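You operate a simulated robot arm through the tools that you are given. There is no shell and no other tool. Be economical: measure what you need, move in short steps, check, and stop when the job is done.

You run a simulated two-armed robot. Do the job below in one go: nothing can be reset, and whatever is moved stays where it is left.

## Task
Warm Press 1 to 70 C, switch its heater off, start it and feed at 3.
Fine: choke wide open first; Start only once the display shows 70 C.

The check looks at the end state, three seconds after you hand in, the way a careful person would. Anything else that was tipped, shoved, dropped, spilled or broken makes it a failure.

## Robot
Two 7-joint arms with fingered hands on one trunk, on a base that drives. Base frame: it is fixed to the floor where the robot stands at the start and does not move with it; the origin is under the middle of the robot, x ahead of it, y to its left, z up. Units: cm, degrees, N and s.
The left shoulder is at the start at [7, 14.5, 121.2], the right one opposite. With the tool pointing down near the work surface each hand reaches from about 42 to 80 cm from the robot's upright axis, wherever it stands, measured 20 degrees to its own side. Places, roughly: near choke wheel [100, 50, 120]; near feed lever [80, 10, 90]; near heater switch [70, 0, 120]; near red display [80, 0, 140]; near start button [90, 20, 120]; press 1 [160, 0, 80]. Payload 3.5 kg a hand.
Tool frame (each hand has its own): the origin (TCP) lies between the finger pads and is the grasp point; the fingertips stand 2.5 cm ahead of it; z points along the fingers, y is the line along which they close. The gripper opens to 8.8 cm. The gripper's body begins 2.9 cm behind the TCP. The gripper is a hand of 4 fingers: y runs from the thumb to the fingers, the wrist lies at [-1.3, -9.7, -16.2] in the tool frame, and closing takes about 1.5 s.
Orientation is that of the tool frame in the base frame, as a unit quaternion [w, x, y, z]. With the fingers straight down and the wrist toward the robot, the tool's x, y and z point along [0, 1, 0], [1, 0, 0] and [0, 0, -1] of the base frame.

## Interface
- The arms move only by the tool step_arm. It takes "left_motion", "right_motion" or both (then of equal length, played together; a hand with none holds still); each is a list that holds one entry, the list of rows, each a list of 6 numbers: the shift along the tool's x, y, z in cm, then the turn, a rotation vector about the tool's x, y, z in degrees. In form: [[[dx, dy, dz, rx, ry, rz], ...]]. A call has 1 to 10 rows; each row is the pose to reach, as a shift and turn from the pose commanded when the call began, along the tool's axes at that moment. "left_hand" and "right_hand" are, for a hand that has rows, the gripper command, from -1 (shut) to 1 (fully open), values between in proportion, set as the call begins (left out, the last holds). Rows are played at 5 a second. More than 5 cm and 8.6 degrees between two rows, or a gripper value outside its range, and nothing of the call is played. A pose out of reach is approached as far as the arm can. The call stops where the force on the tool passes 40 N (or 10 N more than at its start, if that is more) or the arm is blocked; 0.2 s more then pass. Each finger travels about 4.5 cm/s and halts on what it meets, pressing with about 31 N; the grip force reading is that of the motor and also rises with nothing between the fingers. The clock runs only during rows and for 0.2 s after the last one: add rows that repeat a pose to give the fingers time. The reply holds the time, the measured pose of the TCP, the force on the tool along the base axes, the opening and the grip force, in the units named above and with some noise, with the torque about the TCP (base axes, N m) and any sound that the robot's microphone picked up.
- Cameras (640 x 400 px; columns grow to the right, rows downward): "scene" is now at [14.1, 1.67, 154.53]; the picture's right is [0.18, -0.98, 0.00], its down [-0.42, -0.08, -0.90] and it looks along [0.89, 0.16, -0.43] (base axes); focal length 266 px, centre (320, 200). "left" rides on the left gripper at [-6.4, -8.3, -9.8] in its tool frame; the picture's right is [-0.62, -0.37, 0.69], its down [0.71, -0.63, 0.30] and it looks along [0.32, 0.68, 0.65] (tool axes); focal length 265 px, centre (320, 200). "right" rides on the right gripper at [6.4, -8.3, -9.8] in its tool frame; the picture's right is [-0.62, 0.37, -0.69], its down [-0.71, -0.63, 0.30] and it looks along [-0.32, 0.68, 0.65] (tool axes); focal length 265 px, centre (320, 200). There is no depth. A picture from a camera that has moved, and an enlarged one, comes with that camera's place and axes in the base frame and with its lens.
- camera(camera): a new picture of that camera. The clock stands still meanwhile.
- lift_body(by): slides the trunk up (or, below 0, down) by that many cm; the arms and the scene camera ride with it, the base frame stays. It gives what a move gives, with no picture.
- base_move(legs): drives the robot by 1 to 6 legs, each [ahead, left, turn to the left] in cm, cm and degrees, along the robot's own axes; the way and the turn of a leg run together, so that a leg with both is an arc; at most 150 cm and 180 degrees a leg. The arms and the cameras ride along, it lands a little off, and it stops where it bumps. It gives what a move gives.
- finger_targets(index, middle, ring, thumb_bend, thumb_turn, hand): sets how far each is bent, from 0 (flat) to 100 (curled in); at 30 the hand is open as for a grip, at 70 the pads meet at the TCP. One left out holds its place. A second passes; each finger stops where it meets its share of the squeeze, and holds until it gets a number again. A gripper value or a shape takes the hand back. It gives what a move gives, with no picture; readings hold the bend of each and the force on the fingers (four entries, about 0 where the hand has none), thumb and palm. thumb_turn goes from beside the hand (0) to across from the fingers (100), as for a grip.
- hand_shape(shape, hand): the hand has 4 fingers and takes this shape, open, in about a second: jaw (thumb against the fingers, like two jaws); tri (thumb and two fingers); tip (a fingertip pinch); poke (one finger out to press); point (the index stretched); flat (the hand flat); cup (the hand cupped); fist (a fist). The gripper value then closes the fingers along that shape, each until it touches; the sizes above hold for jaw. It gives what a move gives, with no picture.
- turn_head(pan, tilt): turns the head with the scene camera to pan (to the left, within 86 degrees either way) and tilt (down, from -29 to 69), counted from straight ahead of the robot. It gives what a move gives.
- close_up(camera, box): a new picture of the part [left, top, right, bottom] of that camera's present view, enlarged. The clock stands still meanwhile.
- sign_off(): hands the job in; it is judged then, once.

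Work in short steps. Places have to be worked out from the pictures, the camera data and where the tool is seen: move nearer, look again, correct. Check each grasp and each placing, and mend what went wrong. You have 120 turns and 108 pictures in all, those below and enlarged ones among them. Open the grippers and draw the arms clear of the work before you hand the job in, unless the task says otherwise; then end with one line.

The tools are called after "Emit:" as a command line: name --argument value ..., lists and objects as JSON in quotes. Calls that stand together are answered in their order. step_arm: Moves the arms, as the interface text tells. Its arguments: {"type":"object","properties":{"left_motion":{"type":"array"},"left_hand":{"type":"number"},"right_motion":{"type":"array"},"right_hand":{"type":"number"}},"required":[]} The other tools are called the same way: lift_body (by) slides the trunk up or down; hand_shape (shape, hand) gives the hand a shape; finger_targets (index, middle, ring, thumb_bend, thumb_turn, hand) moves the fingers one by one; base_move (legs) drives the base; turn_head (pan, tilt) turns the head that bears the scene camera; camera (camera) takes a picture; close_up (camera, box) takes an enlarged picture of a part of a camera's view; sign_off () hands the job in.

At the start:

```text
clock: 0.0
left_ee_pos: [45.72, 32.48, 135.46]
left_orientation: [-0.001, 0.707, 0.707, 0.0]
left_ft_force: [-0.1, -0.5, 1.3]
left_moment: [-0.01, -0.01, -0.01]
left_opening: 8.74
left_grip_force: 0.0
left_shape: jaw
left_bend: [30.0, 30.0, 30.0, 30.0, 98.0]
left_finger forces: [0.0, 0.0, 0.1, 0.0, 0.0, 0.0]
right_ee_pos: [48.08, -15.53, 143.73]
right_orientation: [0.0, 0.707, 0.707, 0.0]
right_ft_force: [0.2, -0.8, 0.0]
right_moment: [0.0, 0.01, 0.02]
right_opening: 8.74
right_grip_force: 0.1
right_shape: jaw
right_bend: [30.0, 30.0, 30.0, 30.0, 98.0]
right_finger forces: [0.0, 0.0, 0.0, 0.0, 0.0, 0.0]
trunk travel left (down, up): [-77.5, 6.5]
robot x, y, heading: [0.11, -0.26, -0.2]
head pan, tilt: [10.5, 25.4]
```

scene: 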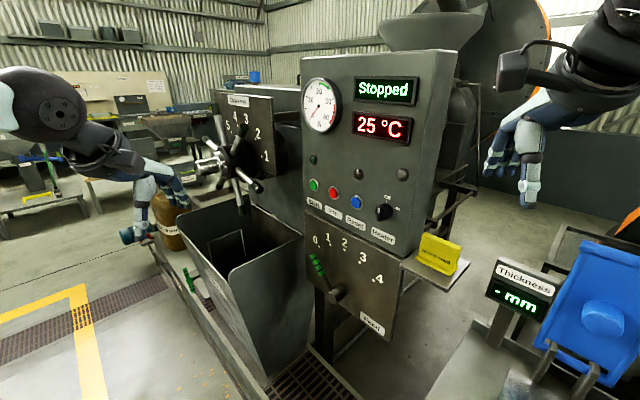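
right: 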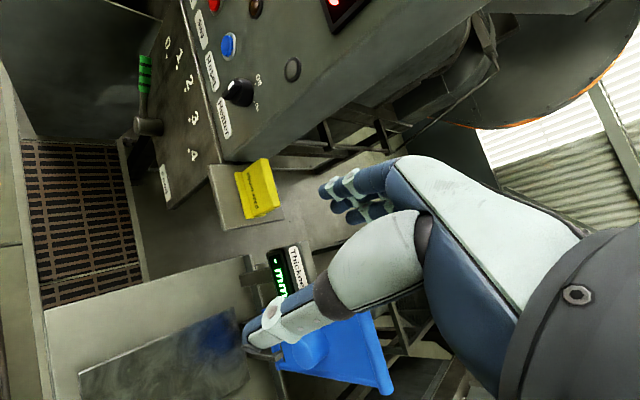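
left: 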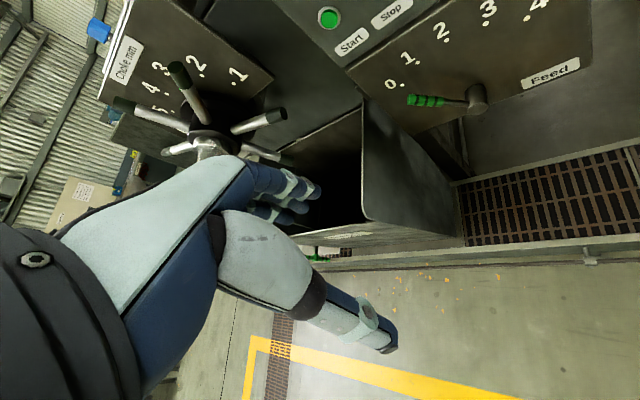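

I'll first look closely at the panel, the choke wheel and the feed lever.

Emit:
close_up --camera "scene" --box '[290, 40, 490, 200]'

Emit:
close_up --camera "scene" --box '[180, 80, 320, 220]'

Emit:
close_up --camera "scene" --box '[280, 180, 480, 340]'

```text
2.50 times, centred on (390, 120) of scene
camera zoom: at [14.1, 1.67, 154.53], right [0.18, -0.98, 0.0], down [-0.42, -0.08, -0.9], along [0.89, 0.16, -0.43], focal length 664 px, centre (145, 400)
```

zoom: 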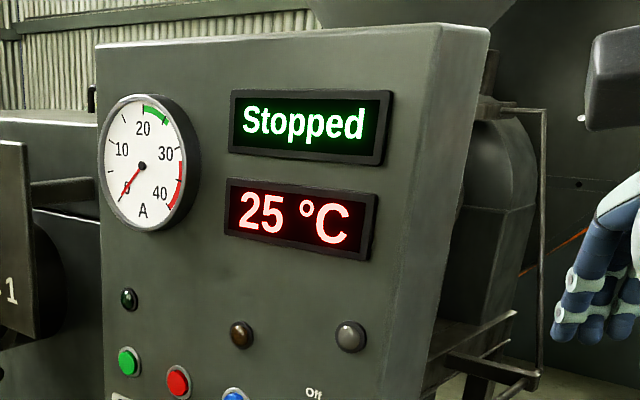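

```text
2.86 times, centred on (250, 150) of scene
camera zoom: at [14.1, 1.67, 154.53], right [0.18, -0.98, 0.0], down [-0.42, -0.08, -0.9], along [0.89, 0.16, -0.43], focal length 759 px, centre (520, 343)
```

zoom: 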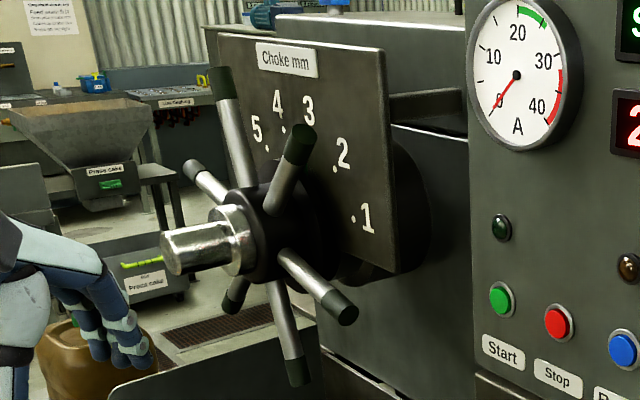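

```text
2.50 times, centred on (380, 260) of scene
camera zoom: at [14.1, 1.67, 154.53], right [0.18, -0.98, 0.0], down [-0.42, -0.08, -0.9], along [0.89, 0.16, -0.43], focal length 664 px, centre (170, 50)
```

zoom: 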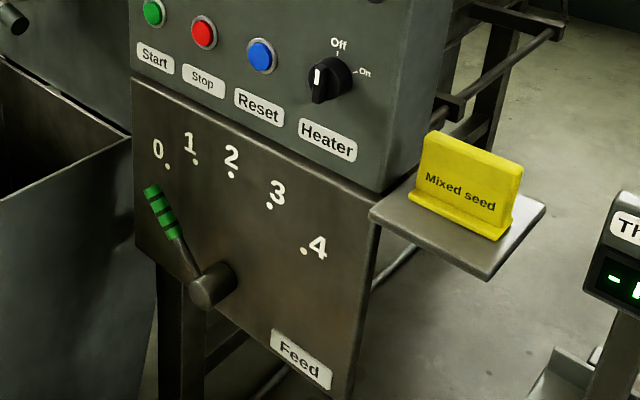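

Triangulating: Start button ≈[89,17,123], heater knob ≈[71,-3,126], so the panel faces about (-0.75,+0.66). I look at the floor and the left side before driving.

Emit:
turn_head --pan 30 --tilt 55

Emit:
camera --camera "scene"

```text
clock: 0.9
left_ee_pos: [45.83, 32.54, 135.45]
left_orientation: [0.0, 0.706, 0.708, 0.0]
left_ft_force: [0.3, 0.6, 0.7]
left_moment: [0.0, 0.01, 0.01]
left_opening: 8.77
left_grip_force: 0.0
left_shape: jaw
left_bend: [30.0, 30.0, 30.0, 30.0, 98.0]
left_finger forces: [0.0, 0.0, 0.0, 0.0, 0.0, 0.0]
right_ee_pos: [48.12, -15.43, 143.85]
right_orientation: [-0.001, 0.707, 0.707, 0.0]
right_ft_force: [-0.3, -0.4, 0.7]
right_moment: [0.01, -0.01, 0.03]
right_opening: 8.76
right_grip_force: 0.1
right_shape: jaw
right_bend: [30.0, 30.0, 30.0, 30.0, 98.0]
right_finger forces: [0.0, 0.0, 0.0, 0.0, 0.0, 0.0]
trunk travel left (down, up): [-77.5, 6.5]
robot x, y, heading: [-0.11, -0.17, 0.1]
head pan, tilt: [30.0, 55.0]
```

```text
101 pictures are left
camera scene: at [11.3, 3.59, 150.21], right [0.5, -0.87, 0.0], down [-0.71, -0.41, -0.57], along [0.5, 0.29, -0.82], focal length 266 px, centre (320, 200)
```

scene: 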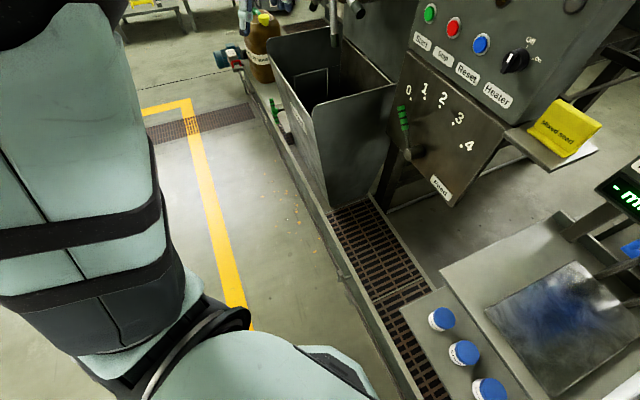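

The machine frame runs along d≈(0.66,0.75), robot is about 55 cm from panel plane. I back off, turn 41° right to face the panel and slide left along it, then check before approaching.

Emit:
base_move --legs '[[-15, 13, 0], [0, 0, -41], [0, 66, 0]]'

Emit:
turn_head --pan 0 --tilt 25

Emit:
camera --camera "scene"

```text
clock: 7.7
left_ee_pos: [83.7, 56.44, 135.53]
left_orientation: [-0.001, 0.911, 0.413, 0.0]
left_ft_force: [0.9, -0.1, 0.4]
left_moment: [0.02, 0.02, 0.01]
left_opening: 8.77
left_grip_force: 0.1
left_shape: jaw
left_bend: [30.0, 30.0, 30.0, 30.0, 98.0]
left_finger forces: [0.0, 0.1, 0.0, 0.0, 0.0, 0.0]
right_ee_pos: [54.13, 18.77, 143.83]
right_orientation: [0.001, 0.91, 0.414, 0.001]
right_ft_force: [-0.3, -0.8, -0.3]
right_moment: [0.04, -0.01, -0.02]
right_opening: 8.76
right_grip_force: 0.0
right_shape: jaw
right_bend: [30.0, 30.0, 30.0, 30.0, 98.0]
right_finger forces: [0.1, 0.1, 0.0, 0.0, 0.0, 0.0]
trunk travel left (down, up): [-77.5, 6.5]
robot x, y, heading: [28.32, 62.3, -41.4]
head pan, tilt: [30.0, 55.0]
```

```text
clock: 8.6
left_ee_pos: [83.85, 56.63, 135.5]
left_orientation: [0.001, 0.91, 0.414, 0.0]
left_ft_force: [0.1, 0.0, -0.3]
left_moment: [0.01, 0.03, -0.01]
left_opening: 8.77
left_grip_force: 0.1
left_shape: jaw
left_bend: [30.0, 30.0, 30.0, 30.0, 98.0]
left_finger forces: [0.1, 0.1, 0.0, 0.0, 0.1, 0.0]
right_ee_pos: [54.15, 18.98, 143.87]
right_orientation: [0.0, 0.91, 0.414, 0.001]
right_ft_force: [0.8, -0.4, 0.6]
right_moment: [-0.01, 0.0, 0.0]
right_opening: 8.79
right_grip_force: 0.1
right_shape: jaw
right_bend: [30.0, 30.0, 30.0, 30.0, 98.0]
right_finger forces: [0.0, 0.1, 0.0, 0.0, 0.1, 0.0]
trunk travel left (down, up): [-77.5, 6.5]
robot x, y, heading: [28.01, 62.11, -41.2]
head pan, tilt: [0.0, 25.0]
```

```text
100 pictures are left
camera scene: at [38.82, 52.82, 154.59], right [-0.66, -0.75, 0.0], down [-0.32, 0.28, -0.91], along [0.68, -0.59, -0.42], focal length 266 px, centre (320, 200)
```

scene: 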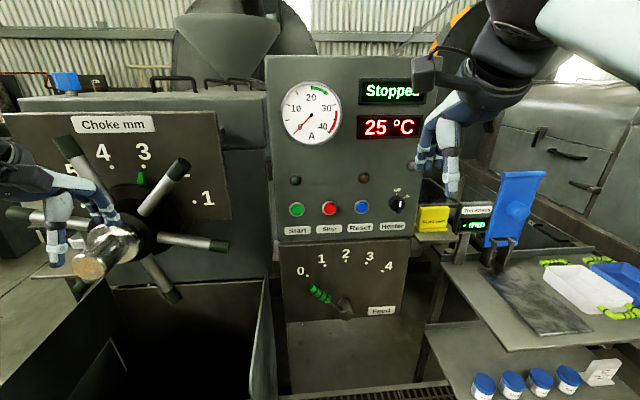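

Good frontal view: the choke's green pointer is at 3, so wide open is 5. I take the left hand's view and a close-up to pin the wheel down.

Emit:
camera --camera "left"

Emit:
close_up --camera "scene" --box '[0, 90, 260, 310]'

Emit:
close_up --camera "scene" --box '[270, 160, 430, 330]'

```text
99 pictures are left
camera left: at [73.38, 57.12, 145.38], right [-0.69, -0.22, -0.69], down [-0.01, 0.95, -0.3], along [0.73, -0.2, -0.65], focal length 265 px, centre (320, 200)
```

left: 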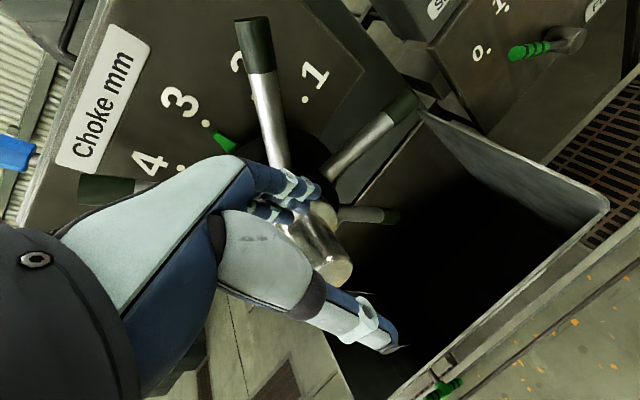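

```text
1.82 times, centred on (130, 200) of scene
camera zoom: at [38.82, 52.82, 154.59], right [-0.66, -0.75, 0.0], down [-0.32, 0.28, -0.91], along [0.68, -0.59, -0.42], focal length 483 px, centre (666, 200)
```

zoom: 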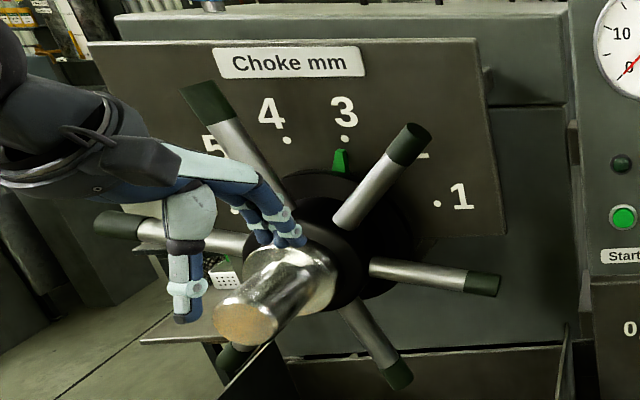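

```text
2.35 times, centred on (350, 245) of scene
camera zoom: at [38.82, 52.82, 154.59], right [-0.66, -0.75, 0.0], down [-0.32, 0.28, -0.91], along [0.68, -0.59, -0.42], focal length 625 px, centre (249, 94)
```

zoom: 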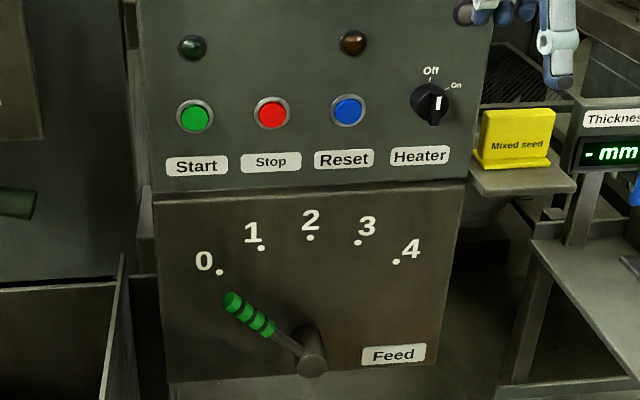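

Wheel hub: along-panel ≈105 (base ≈[98,50]), z≈127, radius ≈19, scale step ≈45° per mm, so about 90° counter-clockwise is needed. I bring the left hand right and turn it to point forward, gripper shut for pushing a spoke.

Emit:
step_arm --left_motion '[[[-2, -1, 0, -8.5, 0, 0], [-4, -2, 0, -17, 0, 0], [-6, -3, 0, -25.5, 0, 0], [-8, -4, 0, -34, 0, 0], [-10, -4, 0, -42.5, 0, 0], [-12, -4, 0, -51, 0, 0], [-14, -4, 1, -59.5, 0, 0], [-16, -4, 3, -68, 0, 0], [-16, -4, 5, -76.5, 0, 0], [-16, -4, 7, -85, 0, 0]]]' --left_hand -1

Emit:
camera --camera "scene"

Emit:
camera --camera "left"

```text
clock: 10.8
left_ee_pos: [73.96, 42.77, 129.04]
left_orientation: [0.625, 0.661, 0.314, 0.271]
left_ft_force: [0.2, -0.1, -0.2]
left_moment: [0.01, 0.0, 0.01]
left_opening: 0.0
left_grip_force: 30.9
left_shape: jaw
left_bend: [70.0, 70.0, 70.0, 40.0, 100.0]
left_finger forces: [0.0, 0.0, 0.0, 0.0, 0.0, 0.0]
left hand out of reach, approached as far as the arm can: row 2, 3, 4, 5, 6, 7, 8, 9, 10
right_ee_pos: [54.12, 18.51, 143.71]
right_orientation: [-0.001, 0.91, 0.414, 0.001]
right_ft_force: [0.0, -0.9, -1.1]
right_moment: [-0.01, -0.03, -0.03]
right_opening: 8.76
right_grip_force: 0.1
right_shape: jaw
right_bend: [30.0, 30.0, 30.0, 30.0, 98.0]
right_finger forces: [0.0, 0.1, 0.0, 0.0, 0.0, 0.0]
trunk travel left (down, up): [-77.5, 6.5]
robot x, y, heading: [28.14, 62.19, -40.8]
head pan, tilt: [0.0, 25.0]
```

```text
96 pictures are left
camera scene: at [38.85, 52.46, 154.58], right [-0.66, -0.75, 0.0], down [-0.32, 0.28, -0.91], along [0.68, -0.59, -0.42], focal length 266 px, centre (320, 200)
```

scene: 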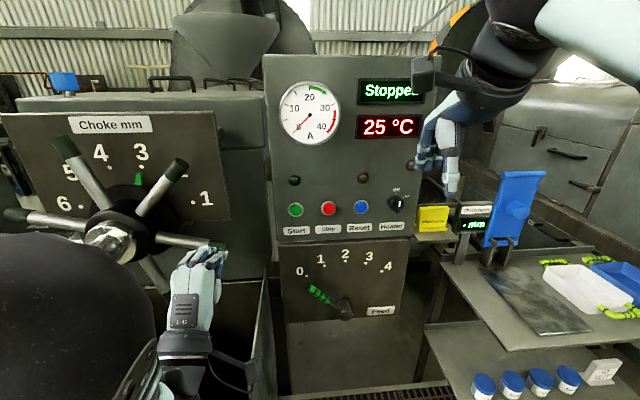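

```text
95 pictures are left
camera left: at [61.73, 44.4, 121.59], right [0.09, -0.91, -0.4], down [0.65, 0.35, -0.67], along [0.76, -0.2, 0.62], focal length 265 px, centre (320, 200)
```

left: 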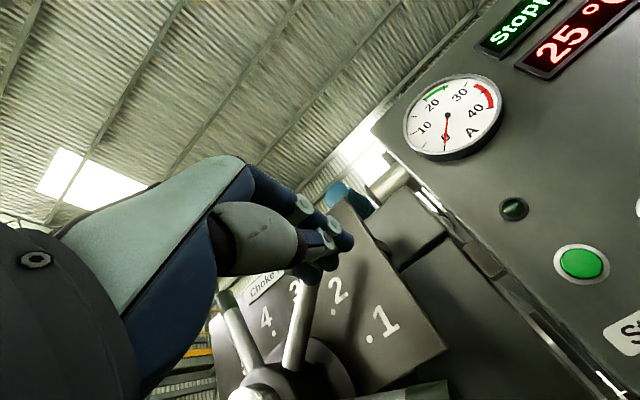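

The scale reaches at least 6. I zoom on the dial to see its wide-open end.

Emit:
close_up --camera "scene" --box '[0, 100, 240, 300]'

```text
2.00 times, centred on (120, 200) of scene
camera zoom: at [38.85, 52.46, 154.58], right [-0.66, -0.75, 0.0], down [-0.32, 0.28, -0.91], along [0.68, -0.59, -0.42], focal length 531 px, centre (720, 200)
```

zoom: 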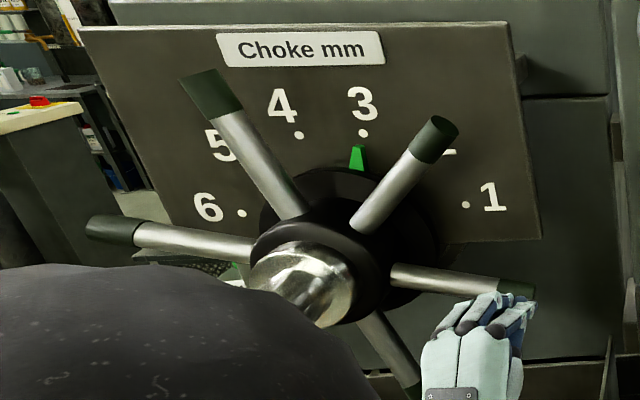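

The scale runs 1–6 at 30° per mm, with the pointer at 3, so I need to go to 6: 90° counter-clockwise. I move the closed left hand below the right-hand spoke, staying in front of the wheel plane.

Emit:
step_arm --left_motion '[[[0, -4, 0, 0, 0, 0], [3, -8, 0, 0, 0, 0], [6, -12, 0, 0, 0, 0], [9, -15, 1, 0, 0, 0], [13, -16, 2, 0, 0, 0], [13, -16, 2, 0, 0, 0]]]'

Emit:
camera --camera "scene"

Emit:
camera --camera "left"

```text
clock: 12.2
left_ee_pos: [82.01, 47.12, 122.44]
left_orientation: [0.615, 0.671, 0.305, 0.28]
left_ft_force: [-0.2, 0.3, -0.1]
left_moment: [0.0, -0.03, -0.02]
left_opening: 0.02
left_grip_force: 31.4
left_shape: jaw
left_bend: [70.0, 70.0, 70.0, 40.0, 100.0]
left_finger forces: [0.0, 0.0, 0.0, 0.1, 0.0, 0.0]
left hand out of reach, approached as far as the arm can: row 1, 2, 3, 4, 5, 6
right_ee_pos: [53.97, 18.69, 143.83]
right_orientation: [0.0, 0.91, 0.414, 0.001]
right_ft_force: [-0.4, 0.6, 0.3]
right_moment: [0.0, -0.06, 0.03]
right_opening: 8.77
right_grip_force: 0.1
right_shape: jaw
right_bend: [30.0, 30.0, 30.0, 30.0, 98.0]
right_finger forces: [0.0, 0.0, 0.0, 0.0, 0.0, 0.0]
trunk travel left (down, up): [-77.5, 6.5]
robot x, y, heading: [27.95, 62.11, -41.1]
head pan, tilt: [0.0, 25.0]
```

```text
93 pictures are left
camera scene: at [38.64, 52.73, 154.61], right [-0.66, -0.75, 0.0], down [-0.32, 0.28, -0.91], along [0.68, -0.6, -0.42], focal length 266 px, centre (320, 200)
```

scene: 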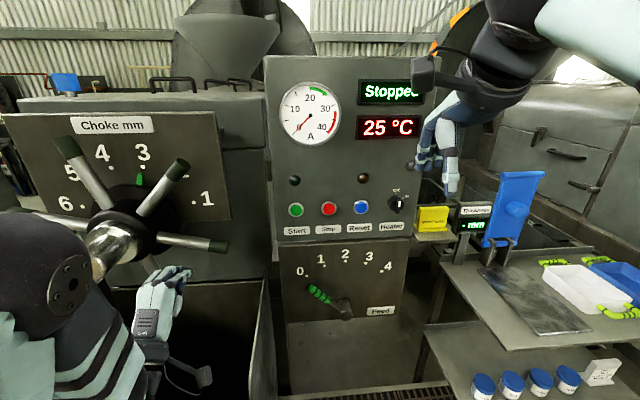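

```text
92 pictures are left
camera left: at [69.87, 49.13, 115.1], right [0.09, -0.9, -0.43], down [0.66, 0.38, -0.65], along [0.75, -0.22, 0.62], focal length 265 px, centre (320, 200)
```

left: 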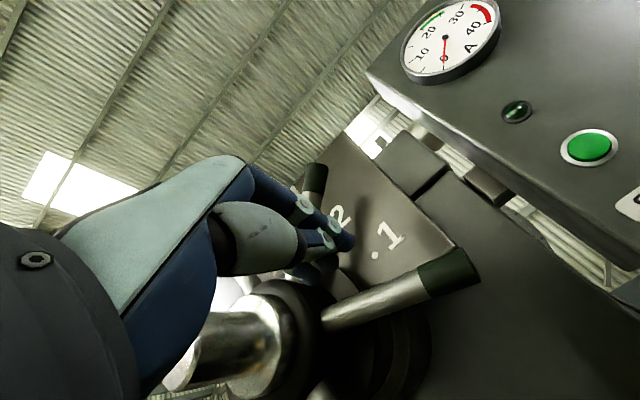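

The pose is only partly reached (arm likely too folded). I nudge forward and down a bit to see whether it gets into reach.

Emit:
step_arm --left_motion '[[[0, -2, 2, 0, 0, 0], [0, -4, 4, 0, 0, 0], [0, -4, 4, 0, 0, 0], [0, -4, 4, 0, 0, 0]]]'

```text
clock: 13.2
left_ee_pos: [84.9, 44.79, 118.19]
left_orientation: [0.615, 0.671, 0.305, 0.279]
left_ft_force: [-0.4, 0.4, 0.0]
left_moment: [0.0, 0.02, 0.01]
left_opening: 0.0
left_grip_force: 31.2
left_shape: jaw
left_bend: [70.0, 70.0, 70.0, 41.0, 100.0]
left_finger forces: [0.0, 0.1, 0.0, 0.0, 0.0, 0.0]
right_ee_pos: [54.13, 18.86, 143.9]
right_orientation: [0.0, 0.91, 0.414, -0.001]
right_ft_force: [-1.4, -0.1, -0.1]
right_moment: [0.0, -0.02, -0.03]
right_opening: 8.77
right_grip_force: 0.0
right_shape: jaw
right_bend: [30.0, 30.0, 30.0, 30.0, 98.0]
right_finger forces: [0.1, 0.0, 0.1, 0.0, 0.0, 0.0]
trunk travel left (down, up): [-77.5, 6.5]
robot x, y, heading: [27.73, 61.84, -41.2]
head pan, tilt: [0.0, 25.0]
```

Reached: the command base resets to the measured pose. Now to along 94, z≈113, then forward into the gap below the spoke.

Emit:
step_arm --left_motion '[[[2, -3, 0, 0, 0, 0], [4.5, -5, 1, 0, 0, 0], [4.5, -5, 3, 0, 0, 0], [4.5, -5, 5, 0, 0, 0], [4.5, -5, 7, 0, 0, 0], [4.5, -5, 7, 0, 0, 0]]]'

Emit:
camera --camera "scene"

Emit:
camera --camera "left"

```text
clock: 14.6
left_ee_pos: [92.96, 44.03, 112.51]
left_orientation: [0.615, 0.671, 0.306, 0.279]
left_ft_force: [-1.1, -0.4, 0.1]
left_moment: [0.01, -0.03, -0.02]
left_opening: 0.0
left_grip_force: 31.2
left_shape: jaw
left_bend: [70.0, 70.0, 70.0, 41.0, 100.0]
left_finger forces: [0.1, 0.0, 0.1, 0.1, 0.1, 0.0]
left hand out of reach, approached as far as the arm can: row 1, 2, 3
right_ee_pos: [54.13, 18.94, 143.74]
right_orientation: [-0.001, 0.91, 0.414, 0.0]
right_ft_force: [-0.3, -0.8, 0.9]
right_moment: [-0.03, -0.02, -0.03]
right_opening: 8.74
right_grip_force: 0.0
right_shape: jaw
right_bend: [30.0, 30.0, 30.0, 30.0, 98.0]
right_finger forces: [0.0, 0.0, 0.0, 0.0, 0.1, 0.1]
trunk travel left (down, up): [-77.5, 6.5]
robot x, y, heading: [28.08, 62.1, -41.0]
head pan, tilt: [0.0, 25.0]
```

```text
91 pictures are left
camera scene: at [38.9, 52.78, 154.59], right [-0.66, -0.75, 0.0], down [-0.32, 0.28, -0.91], along [0.68, -0.6, -0.42], focal length 266 px, centre (320, 200)
```

scene: 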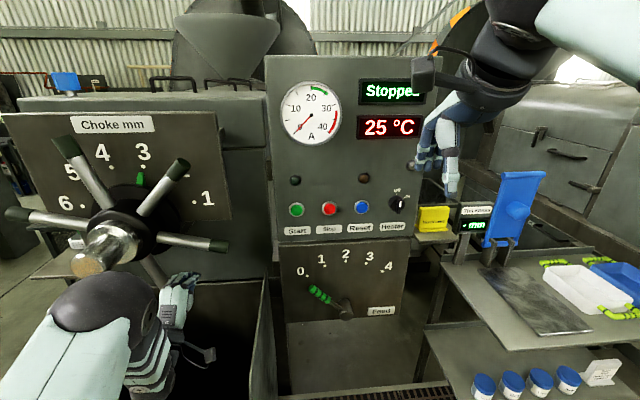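

```text
90 pictures are left
camera left: at [80.72, 45.93, 105.16], right [0.09, -0.9, -0.43], down [0.66, 0.38, -0.65], along [0.75, -0.22, 0.62], focal length 265 px, centre (320, 200)
```

left: 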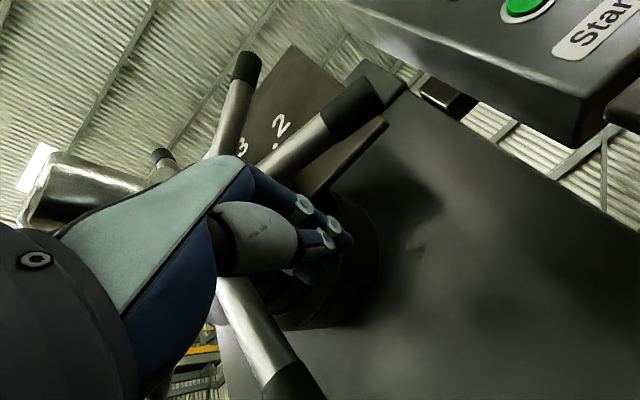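

In the gap between the right and lower-right spokes. I go 1.5 cm deeper, slightly right, and start lifting to find the spoke.

Emit:
step_arm --left_motion '[[[-1, 0, 1.5, 0, 0, 0], [-2, 2, 1.8, 0, 0, 0], [-2, 4, 1.8, 0, 0, 0], [-2, 6, 1.8, 0, 0, 0], [-2, 8, 1.8, 0, 0, 0], [-2, 10, 1.8, 0, 0, 0]]]'

Emit:
camera --camera "scene"

```text
clock: 16.0
left_ee_pos: [93.54, 40.78, 122.41]
left_orientation: [0.615, 0.671, 0.305, 0.28]
left_ft_force: [-1.0, 0.1, -1.2]
left_moment: [0.0, -0.02, 0.02]
left_opening: 0.0
left_grip_force: 30.8
left_shape: jaw
left_bend: [70.0, 70.0, 70.0, 41.0, 100.0]
left_finger forces: [0.0, 1.0, 0.0, 0.1, 0.1, 0.0]
right_ee_pos: [54.05, 18.9, 143.98]
right_orientation: [-0.001, 0.91, 0.414, -0.001]
right_ft_force: [-0.3, 1.7, -0.5]
right_moment: [0.02, 0.01, 0.0]
right_opening: 8.77
right_grip_force: 0.1
right_shape: jaw
right_bend: [30.0, 30.0, 30.0, 30.0, 98.0]
right_finger forces: [0.0, 0.1, 0.0, 0.0, 0.1, 0.1]
trunk travel left (down, up): [-77.5, 6.5]
robot x, y, heading: [28.16, 62.09, -40.8]
head pan, tilt: [0.0, 25.0]
```

```text
89 pictures are left
camera scene: at [38.73, 52.82, 154.61], right [-0.66, -0.75, 0.0], down [-0.32, 0.28, -0.91], along [0.68, -0.6, -0.42], focal length 266 px, centre (320, 200)
```

scene: 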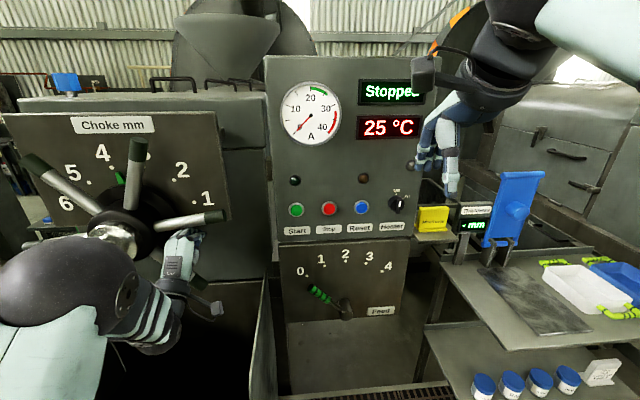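

The wheel turns easily and the pointer moves with it (≈3.7). I keep lifting.

Emit:
step_arm --left_motion '[[[0, 2, 0, 0, 0, 0], [0, 4, 0, 0, 0, 0], [0, 6, 0, 0, 0, 0], [0.3, 8, 0, 0, 0, 0], [0.6, 10, 0, 0, 0, 0]]]'

Emit:
camera --camera "scene"

```text
clock: 17.2
left_ee_pos: [94.59, 40.54, 132.5]
left_orientation: [0.615, 0.671, 0.305, 0.281]
left_ft_force: [-0.4, -1.2, -1.1]
left_moment: [-0.04, -0.02, -0.01]
left_opening: 0.0
left_grip_force: 31.0
left_shape: jaw
left_bend: [70.0, 70.0, 70.0, 41.0, 100.0]
left_finger forces: [0.0, 0.0, 1.4, 0.0, 0.1, 0.1]
right_ee_pos: [54.06, 18.77, 143.97]
right_orientation: [0.001, 0.911, 0.413, 0.0]
right_ft_force: [-0.1, 0.1, 0.8]
right_moment: [0.03, 0.0, -0.02]
right_opening: 8.77
right_grip_force: 0.0
right_shape: jaw
right_bend: [30.0, 30.0, 30.0, 30.0, 98.0]
right_finger forces: [0.0, 0.1, 0.0, 0.0, 0.1, 0.0]
trunk travel left (down, up): [-77.5, 6.5]
robot x, y, heading: [27.73, 62.15, -41.2]
head pan, tilt: [0.0, 25.0]
```

```text
88 pictures are left
camera scene: at [38.73, 52.76, 154.6], right [-0.66, -0.75, 0.0], down [-0.32, 0.28, -0.91], along [0.68, -0.6, -0.42], focal length 266 px, centre (320, 200)
```

scene: 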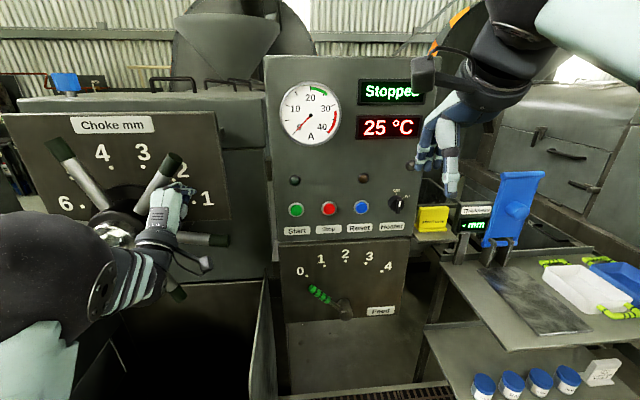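

Pointer is about 5 now (hidden). I back out, drop below the next spoke, and re-enter to push the rest.

Emit:
step_arm --left_motion '[[[0, 0, -4, 0, 0, 0], [0, 0, -8, 0, 0, 0], [0, -4, -8, 0, 0, 0], [0, -8, -8, 0, 0, 0], [0, -12, -8, 0, 0, 0], [0, -16, -7, 0, 0, 0], [0, -20, -6, 0, 0, 0], [0, -20, -6, 0, 0, 0]]]'

Emit:
close_up --camera "scene" --box '[0, 100, 240, 300]'

```text
clock: 19.0
left_ee_pos: [88.65, 45.33, 113.93]
left_orientation: [0.615, 0.671, 0.305, 0.281]
left_ft_force: [0.3, 0.5, 0.1]
left_moment: [0.02, 0.05, -0.01]
left_opening: 0.02
left_grip_force: 31.2
left_shape: jaw
left_bend: [70.0, 70.0, 70.0, 41.0, 100.0]
left_finger forces: [0.1, 0.1, 0.0, 0.0, 0.0, 0.0]
left hand out of reach, approached as far as the arm can: row 7, 8
right_ee_pos: [53.96, 18.9, 143.9]
right_orientation: [0.0, 0.911, 0.413, 0.001]
right_ft_force: [-0.2, 0.1, 0.3]
right_moment: [-0.05, -0.01, -0.04]
right_opening: 8.77
right_grip_force: 0.0
right_shape: jaw
right_bend: [30.0, 30.0, 30.0, 30.0, 98.0]
right_finger forces: [0.0, 0.0, 0.0, 0.0, 0.0, 0.0]
trunk travel left (down, up): [-77.5, 6.5]
robot x, y, heading: [28.02, 61.93, -41.1]
head pan, tilt: [0.0, 25.0]
```

```text
2.00 times, centred on (120, 200) of scene
camera zoom: at [38.61, 52.81, 154.62], right [-0.66, -0.75, 0.0], down [-0.32, 0.28, -0.91], along [0.68, -0.6, -0.42], focal length 531 px, centre (720, 200)
```

zoom: 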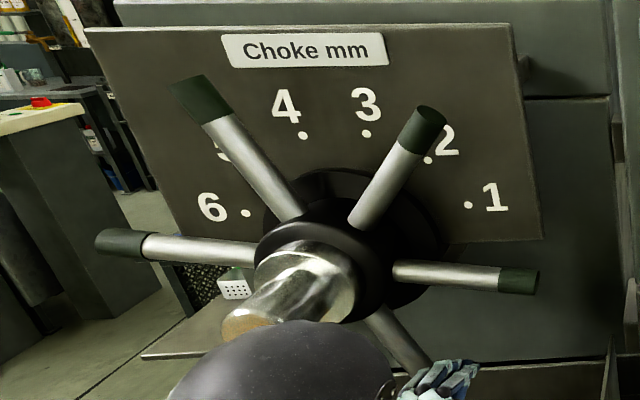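

About 5 now. Re-enter and lift again, stopping at z≈123 to check.

Emit:
step_arm --left_motion '[[[0, -1, 2, 0, 0, 0], [0, -1, 4, 0, 0, 0], [0, -1, 6, 0, 0, 0], [0, 1, 6, 0, 0, 0], [0, 3, 6, 0, 0, 0], [0, 5, 6, 0, 0, 0], [0, 7, 6, 0, 0, 0], [0, 9, 6, 0, 0, 0]]]'

Emit:
close_up --camera "scene" --box '[0, 100, 240, 300]'

```text
clock: 20.8
left_ee_pos: [93.68, 40.97, 122.44]
left_orientation: [0.615, 0.671, 0.305, 0.28]
left_ft_force: [-0.7, 0.8, -0.3]
left_moment: [-0.01, -0.03, 0.03]
left_opening: 0.0
left_grip_force: 31.0
left_shape: jaw
left_bend: [70.0, 70.0, 70.0, 41.0, 100.0]
left_finger forces: [0.0, 0.9, 0.1, 0.0, 0.1, 0.1]
right_ee_pos: [54.04, 18.91, 143.81]
right_orientation: [0.0, 0.91, 0.414, 0.001]
right_ft_force: [-0.1, 0.1, -0.5]
right_moment: [-0.02, -0.06, 0.0]
right_opening: 8.74
right_grip_force: 0.0
right_shape: jaw
right_bend: [30.0, 30.0, 30.0, 30.0, 98.0]
right_finger forces: [0.1, 0.1, 0.1, 0.0, 0.0, 0.0]
trunk travel left (down, up): [-77.5, 6.5]
robot x, y, heading: [28.13, 62.64, -41.0]
head pan, tilt: [0.0, 25.0]
```

```text
2.00 times, centred on (120, 200) of scene
camera zoom: at [38.73, 52.8, 154.6], right [-0.66, -0.75, 0.0], down [-0.32, 0.28, -0.91], along [0.68, -0.6, -0.42], focal length 531 px, centre (720, 200)
```

zoom: 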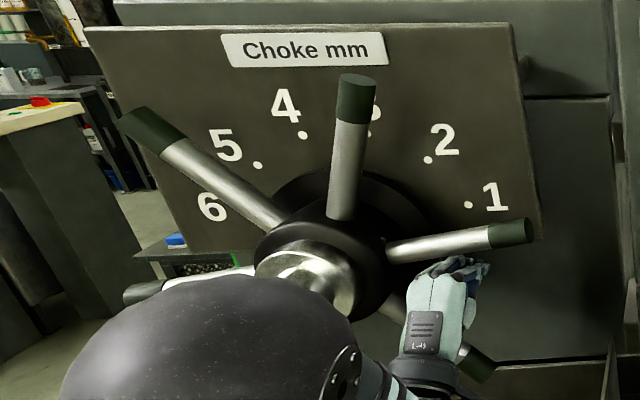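

About 80° total. A few cm more, in 1 cm rows, which stops by force if an end stop comes.

Emit:
step_arm --left_motion '[[[0, 1, 0, 0, 0, 0], [0, 2, 0, 0, 0, 0], [0, 2.6, 0, 0, 0, 0]]]'

Emit:
close_up --camera "scene" --box '[0, 100, 240, 300]'

```text
clock: 21.6
left_ee_pos: [93.91, 40.85, 124.24]
left_orientation: [0.61, 0.675, 0.309, 0.276]
left_ft_force: [-15.3, 5.5, -27.3]
left_moment: [-0.79, -0.3, 0.35]
left_opening: 0.0
left_grip_force: 30.7
left_shape: jaw
left_bend: [70.0, 70.0, 70.0, 46.0, 100.0]
left_finger forces: [0.0, 20.1, 11.2, 0.0, 0.1, 0.0]
right_ee_pos: [54.16, 18.94, 143.76]
right_orientation: [0.0, 0.91, 0.414, -0.001]
right_ft_force: [0.8, 0.7, -0.4]
right_moment: [-0.01, -0.03, -0.04]
right_opening: 8.75
right_grip_force: 0.0
right_shape: jaw
right_bend: [30.0, 30.0, 30.0, 30.0, 98.0]
right_finger forces: [0.1, 0.0, 0.0, 0.0, 0.0, 0.0]
trunk travel left (down, up): [-77.5, 6.5]
robot x, y, heading: [28.28, 62.0, -41.2]
head pan, tilt: [0.0, 25.0]
```

```text
2.00 times, centred on (120, 200) of scene
camera zoom: at [38.85, 52.85, 154.54], right [-0.66, -0.75, 0.0], down [-0.32, 0.28, -0.91], along [0.68, -0.6, -0.42], focal length 531 px, centre (720, 200)
```

zoom: 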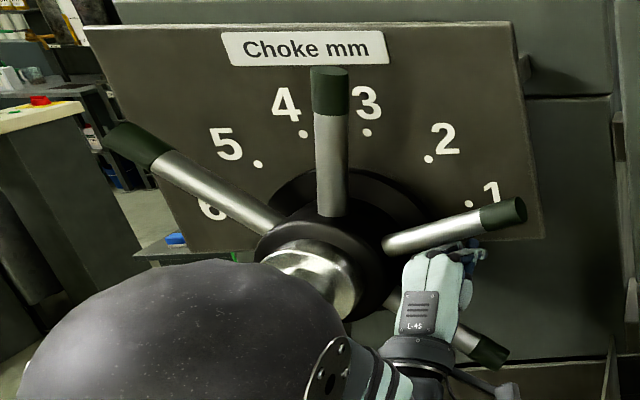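

End stop met (27 N), so the choke is at its wide-open end. I ease off, back out and take the hand right toward the panel, then verify the pointer.

Emit:
step_arm --left_motion '[[[0, -2, 0, 0, 0, 0], [0, -2.5, -4, 0, 0, 0], [-2, -2.5, -8, 0, 0, 0], [-6, -2, -8, 0, 0, 0], [-10, -1, -8, 0, 0, 0], [-14, 0, -8, 0, 0, 0], [-18, 0, -8, 0, 0, 0], [-18, 0, -8, 0, 0, 0]]]'

Emit:
camera --camera "scene"

Emit:
close_up --camera "scene" --box '[20, 140, 180, 270]'

Emit:
camera --camera "left"

```text
clock: 23.4
left_ee_pos: [76.18, 32.43, 125.58]
left_orientation: [0.616, 0.671, 0.305, 0.279]
left_ft_force: [-0.1, 0.3, -1.0]
left_moment: [-0.01, 0.01, 0.01]
left_opening: 0.0
left_grip_force: 31.3
left_shape: jaw
left_bend: [70.0, 70.0, 70.0, 72.0, 100.0]
left_finger forces: [0.0, 0.1, 0.1, 0.0, 0.2, 0.1]
right_ee_pos: [54.11, 19.03, 143.79]
right_orientation: [0.001, 0.91, 0.414, 0.0]
right_ft_force: [-0.4, 0.3, -0.2]
right_moment: [-0.02, 0.0, 0.03]
right_opening: 8.76
right_grip_force: 0.1
right_shape: jaw
right_bend: [30.0, 30.0, 30.0, 30.0, 98.0]
right_finger forces: [0.1, 0.0, 0.0, 0.1, 0.0, 0.0]
trunk travel left (down, up): [-77.5, 6.5]
robot x, y, heading: [28.46, 61.81, -41.2]
head pan, tilt: [0.0, 25.0]
```

```text
84 pictures are left
camera scene: at [38.81, 52.81, 154.6], right [-0.66, -0.75, 0.0], down [-0.32, 0.28, -0.91], along [0.68, -0.6, -0.42], focal length 266 px, centre (320, 200)
```

scene: 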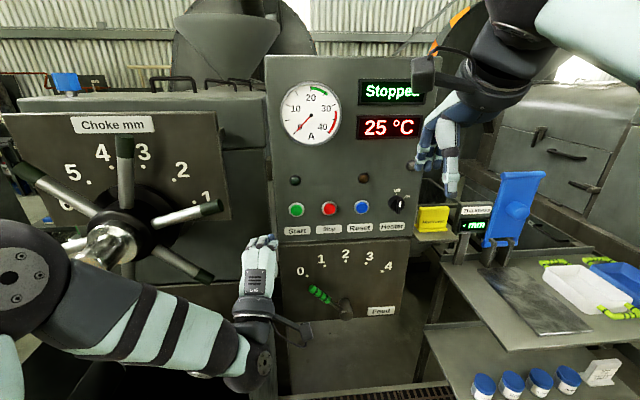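

```text
3.08 times, centred on (100, 205) of scene
camera zoom: at [38.81, 52.81, 154.6], right [-0.66, -0.75, 0.0], down [-0.32, 0.28, -0.91], along [0.68, -0.6, -0.42], focal length 817 px, centre (997, 185)
```

zoom: 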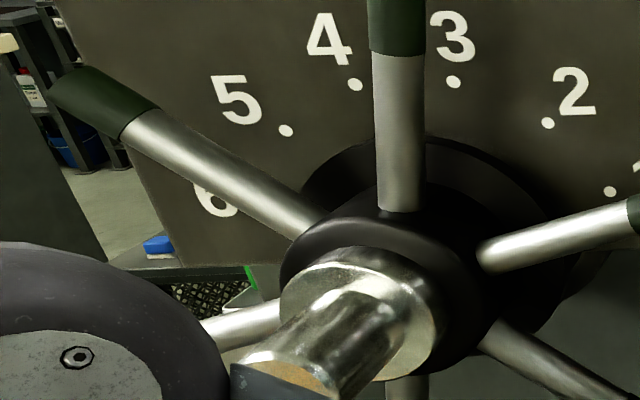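

```text
82 pictures are left
camera left: at [64.05, 34.37, 118.16], right [0.09, -0.9, -0.43], down [0.66, 0.37, -0.65], along [0.75, -0.22, 0.62], focal length 265 px, centre (320, 200)
```

left: 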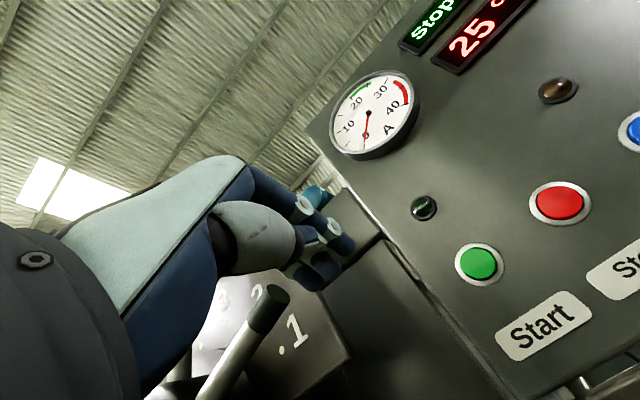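

Pointer is hidden behind the spoke over the 6 mark and the stop was felt: choke done. Now I turn the right hand to point forward at the panel.

Emit:
step_arm --right_motion '[[[0, 1, 0, -8.5, 0, 0], [0, 2, 0, -17, 0, 0], [0, 3, 0, -25.5, 0, 0], [0, 4, 1, -34, 0, 0], [0, 5, 3, -42.5, 0, 0], [0, 6, 5, -51, 0, 0], [0, 7, 7, -59.5, 0, 0], [0, 7, 9, -68, 0, 0], [0, 7, 11, -76.5, 0, 0], [0, 7, 13, -85, 0, 0]]]'

Emit:
camera --camera "right"

Emit:
camera --camera "scene"

```text
clock: 25.6
left_ee_pos: [76.33, 32.17, 125.34]
left_orientation: [0.614, 0.672, 0.306, 0.279]
left_ft_force: [-0.2, 0.0, -0.3]
left_moment: [0.02, 0.0, 0.01]
left_opening: 0.01
left_grip_force: 31.1
left_shape: jaw
left_bend: [70.0, 70.0, 70.0, 72.0, 100.0]
left_finger forces: [0.0, 0.1, 0.0, 0.1, 0.0, 0.0]
right_ee_pos: [59.53, 14.18, 130.67]
right_orientation: [0.614, 0.672, 0.305, 0.28]
right_ft_force: [-1.3, 0.1, -1.0]
right_moment: [0.02, 0.0, -0.01]
right_opening: 8.76
right_grip_force: 0.1
right_shape: jaw
right_bend: [30.0, 30.0, 30.0, 30.0, 98.0]
right_finger forces: [0.0, 0.0, 0.0, 0.0, 0.0, 0.0]
trunk travel left (down, up): [-77.5, 6.5]
robot x, y, heading: [28.14, 62.43, -41.0]
head pan, tilt: [0.0, 25.0]
```

```text
81 pictures are left
camera right: at [55.73, 25.79, 123.22], right [-0.9, -0.04, 0.43], down [-0.28, -0.7, -0.66], along [0.32, -0.71, 0.62], focal length 265 px, centre (320, 200)
```

right: 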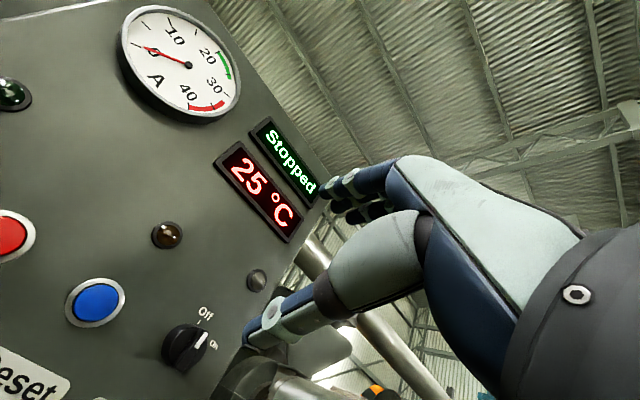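

```text
80 pictures are left
camera scene: at [38.96, 52.54, 154.57], right [-0.66, -0.75, 0.0], down [-0.32, 0.28, -0.91], along [0.68, -0.6, -0.42], focal length 266 px, centre (320, 200)
```

scene: 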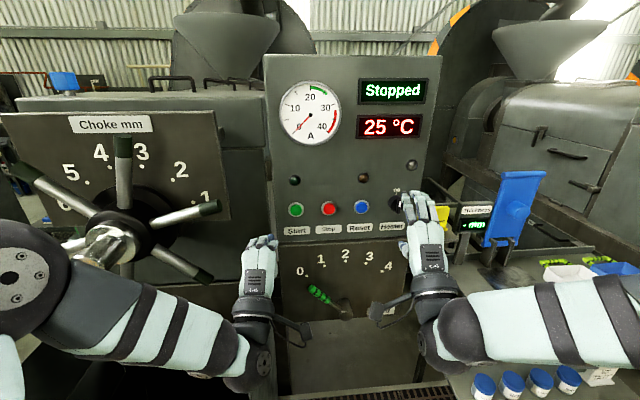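

Zoom on the heater knob from the right-hand camera.

Emit:
close_up --camera "right" --box '[120, 280, 280, 400]'

```text
3.33 times, centred on (200, 340) of right
camera zoom: at [55.73, 25.79, 123.22], right [-0.9, -0.04, 0.43], down [-0.28, -0.7, -0.66], along [0.32, -0.71, 0.62], focal length 885 px, centre (720, -267)
```

zoom: 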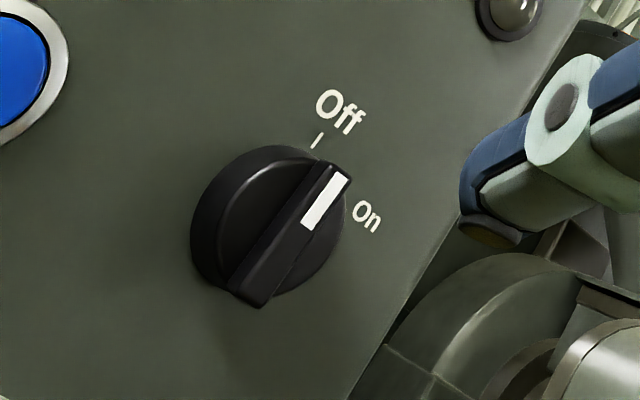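

Knob is at Off (bar vertical), On is clockwise; I place it at along 44.5, z≈124, n≈-57. I roll the right hand so the fingers close horizontally and centre it in front of the knob.

Emit:
step_arm --right_motion '[[[-1, -1, 0, 0, 0, -8.5], [-2, -2, 0, 0, 0, -17], [-3, -3, 0, 0, 0, -25.5], [-4, -4, 0, 0, 0, -34], [-5, -5, 1, 0, 0, -42.5], [-5.4, -6, 2, 0, 0, -51], [-5.4, -6.2, 3, 0, 0, -59.5], [-5.4, -6.2, 4, 0, 0, -68], [-5.4, -6.2, 5, 0, 0, -76.5], [-5.4, -6.2, 6, 0, 0, -85]]]'

Emit:
camera --camera "right"

Emit:
camera --camera "scene"

```text
clock: 27.8
left_ee_pos: [76.24, 32.22, 125.43]
left_orientation: [0.614, 0.672, 0.306, 0.28]
left_ft_force: [0.3, -1.1, -0.7]
left_moment: [0.02, 0.01, -0.02]
left_opening: 0.0
left_grip_force: 30.8
left_shape: jaw
left_bend: [70.0, 70.0, 70.0, 72.0, 100.0]
left_finger forces: [0.1, 0.1, 0.0, 0.0, 0.1, 0.1]
right_ee_pos: [58.87, 3.21, 123.62]
right_orientation: [0.642, 0.294, 0.679, -0.2]
right_ft_force: [0.2, -0.4, -0.7]
right_moment: [-0.03, 0.01, 0.0]
right_opening: 8.79
right_grip_force: 0.0
right_shape: jaw
right_bend: [30.0, 30.0, 30.0, 30.0, 98.0]
right_finger forces: [0.0, 0.1, 0.0, 0.0, 0.1, 0.1]
right hand out of reach, approached as far as the arm can: row 9, 10
trunk travel left (down, up): [-77.5, 6.5]
robot x, y, heading: [27.81, 62.13, -41.2]
head pan, tilt: [0.0, 25.0]
```

```text
78 pictures are left
camera right: at [45.89, 4.26, 117.2], right [-0.28, 0.64, 0.72], down [-0.18, -0.77, 0.61], along [0.94, 0.04, 0.33], focal length 265 px, centre (320, 200)
```

right: 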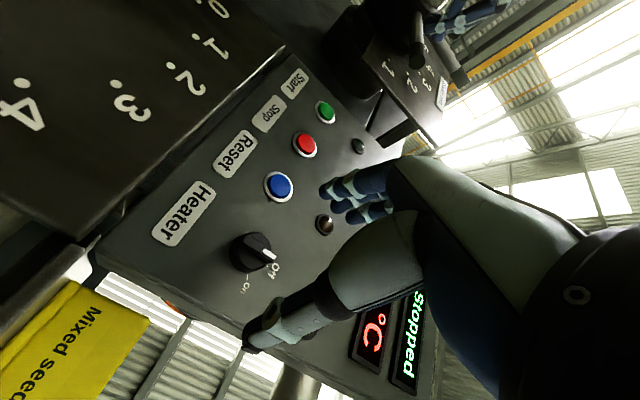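

```text
77 pictures are left
camera scene: at [38.86, 52.52, 154.58], right [-0.66, -0.75, 0.0], down [-0.32, 0.28, -0.91], along [0.68, -0.6, -0.42], focal length 266 px, centre (320, 200)
```

scene: 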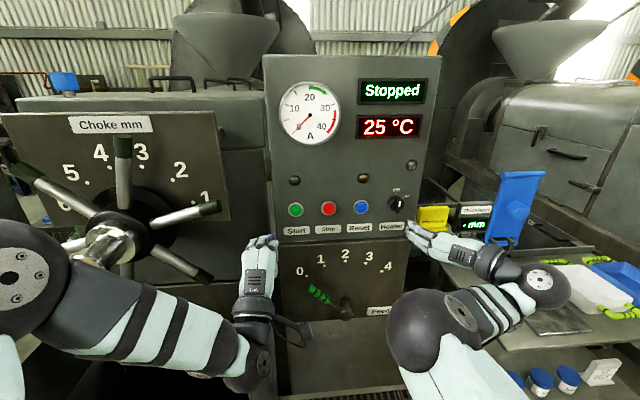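

Re-triangulated: knob bar at along 45.4, z 125.1, n≈-56. I shift left 4 and up 1 and narrow the gripper, then look.

Emit:
step_arm --right_motion '[[[-0.5, 2, 1, 0, 0, 0], [-1.1, 4.1, 3, 0, 0, 0], [-1.3, 4.1, 5, 0, 0, 0], [-1.3, 4.1, 5, 0, 0, 0], [-1.3, 4.1, 5, 0, 0, 0]]]' --right_hand 0.1

Emit:
camera --camera "right"

Emit:
close_up --camera "scene" --box '[340, 160, 500, 280]'

```text
clock: 29.0
left_ee_pos: [76.31, 32.35, 125.44]
left_orientation: [0.615, 0.671, 0.305, 0.279]
left_ft_force: [-0.2, 0.3, -0.4]
left_moment: [0.03, -0.01, 0.01]
left_opening: 0.01
left_grip_force: 31.3
left_shape: jaw
left_bend: [70.0, 70.0, 70.0, 72.0, 100.0]
left_finger forces: [0.1, 0.0, 0.0, 0.1, 0.0, 0.0]
right_ee_pos: [65.2, 2.8, 124.78]
right_orientation: [0.642, 0.288, 0.679, -0.209]
right_ft_force: [0.1, -0.3, -0.5]
right_moment: [-0.01, 0.0, -0.01]
right_opening: 4.89
right_grip_force: 0.1
right_shape: jaw
right_bend: [74.0, 42.0, 39.0, 67.0, 100.0]
right_finger forces: [0.0, 0.0, 0.0, 0.0, 0.0, 0.0]
right hand out of reach, approached as far as the arm can: row 2
trunk travel left (down, up): [-77.5, 6.5]
robot x, y, heading: [27.92, 62.18, -41.3]
head pan, tilt: [0.0, 25.0]
```

```text
76 pictures are left
camera right: at [52.23, 3.68, 118.56], right [-0.27, 0.65, 0.71], down [-0.18, -0.76, 0.63], along [0.95, 0.04, 0.32], focal length 265 px, centre (320, 200)
```

right: 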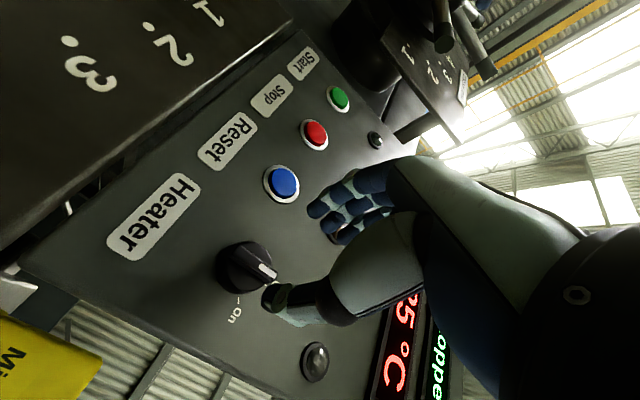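

```text
3.33 times, centred on (420, 220) of scene
camera zoom: at [38.82, 52.72, 154.59], right [-0.66, -0.75, 0.0], down [-0.32, 0.28, -0.91], along [0.68, -0.6, -0.42], focal length 885 px, centre (-13, 133)
```

zoom: 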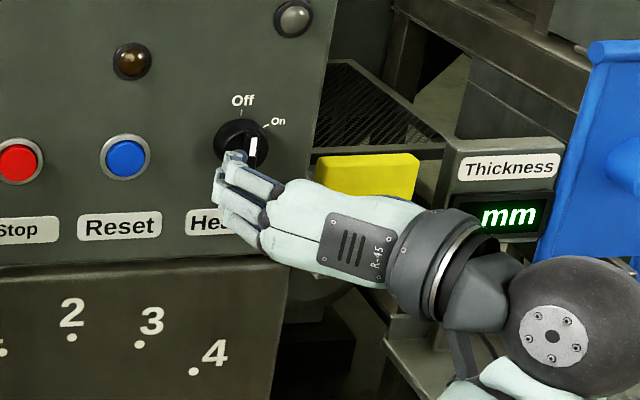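

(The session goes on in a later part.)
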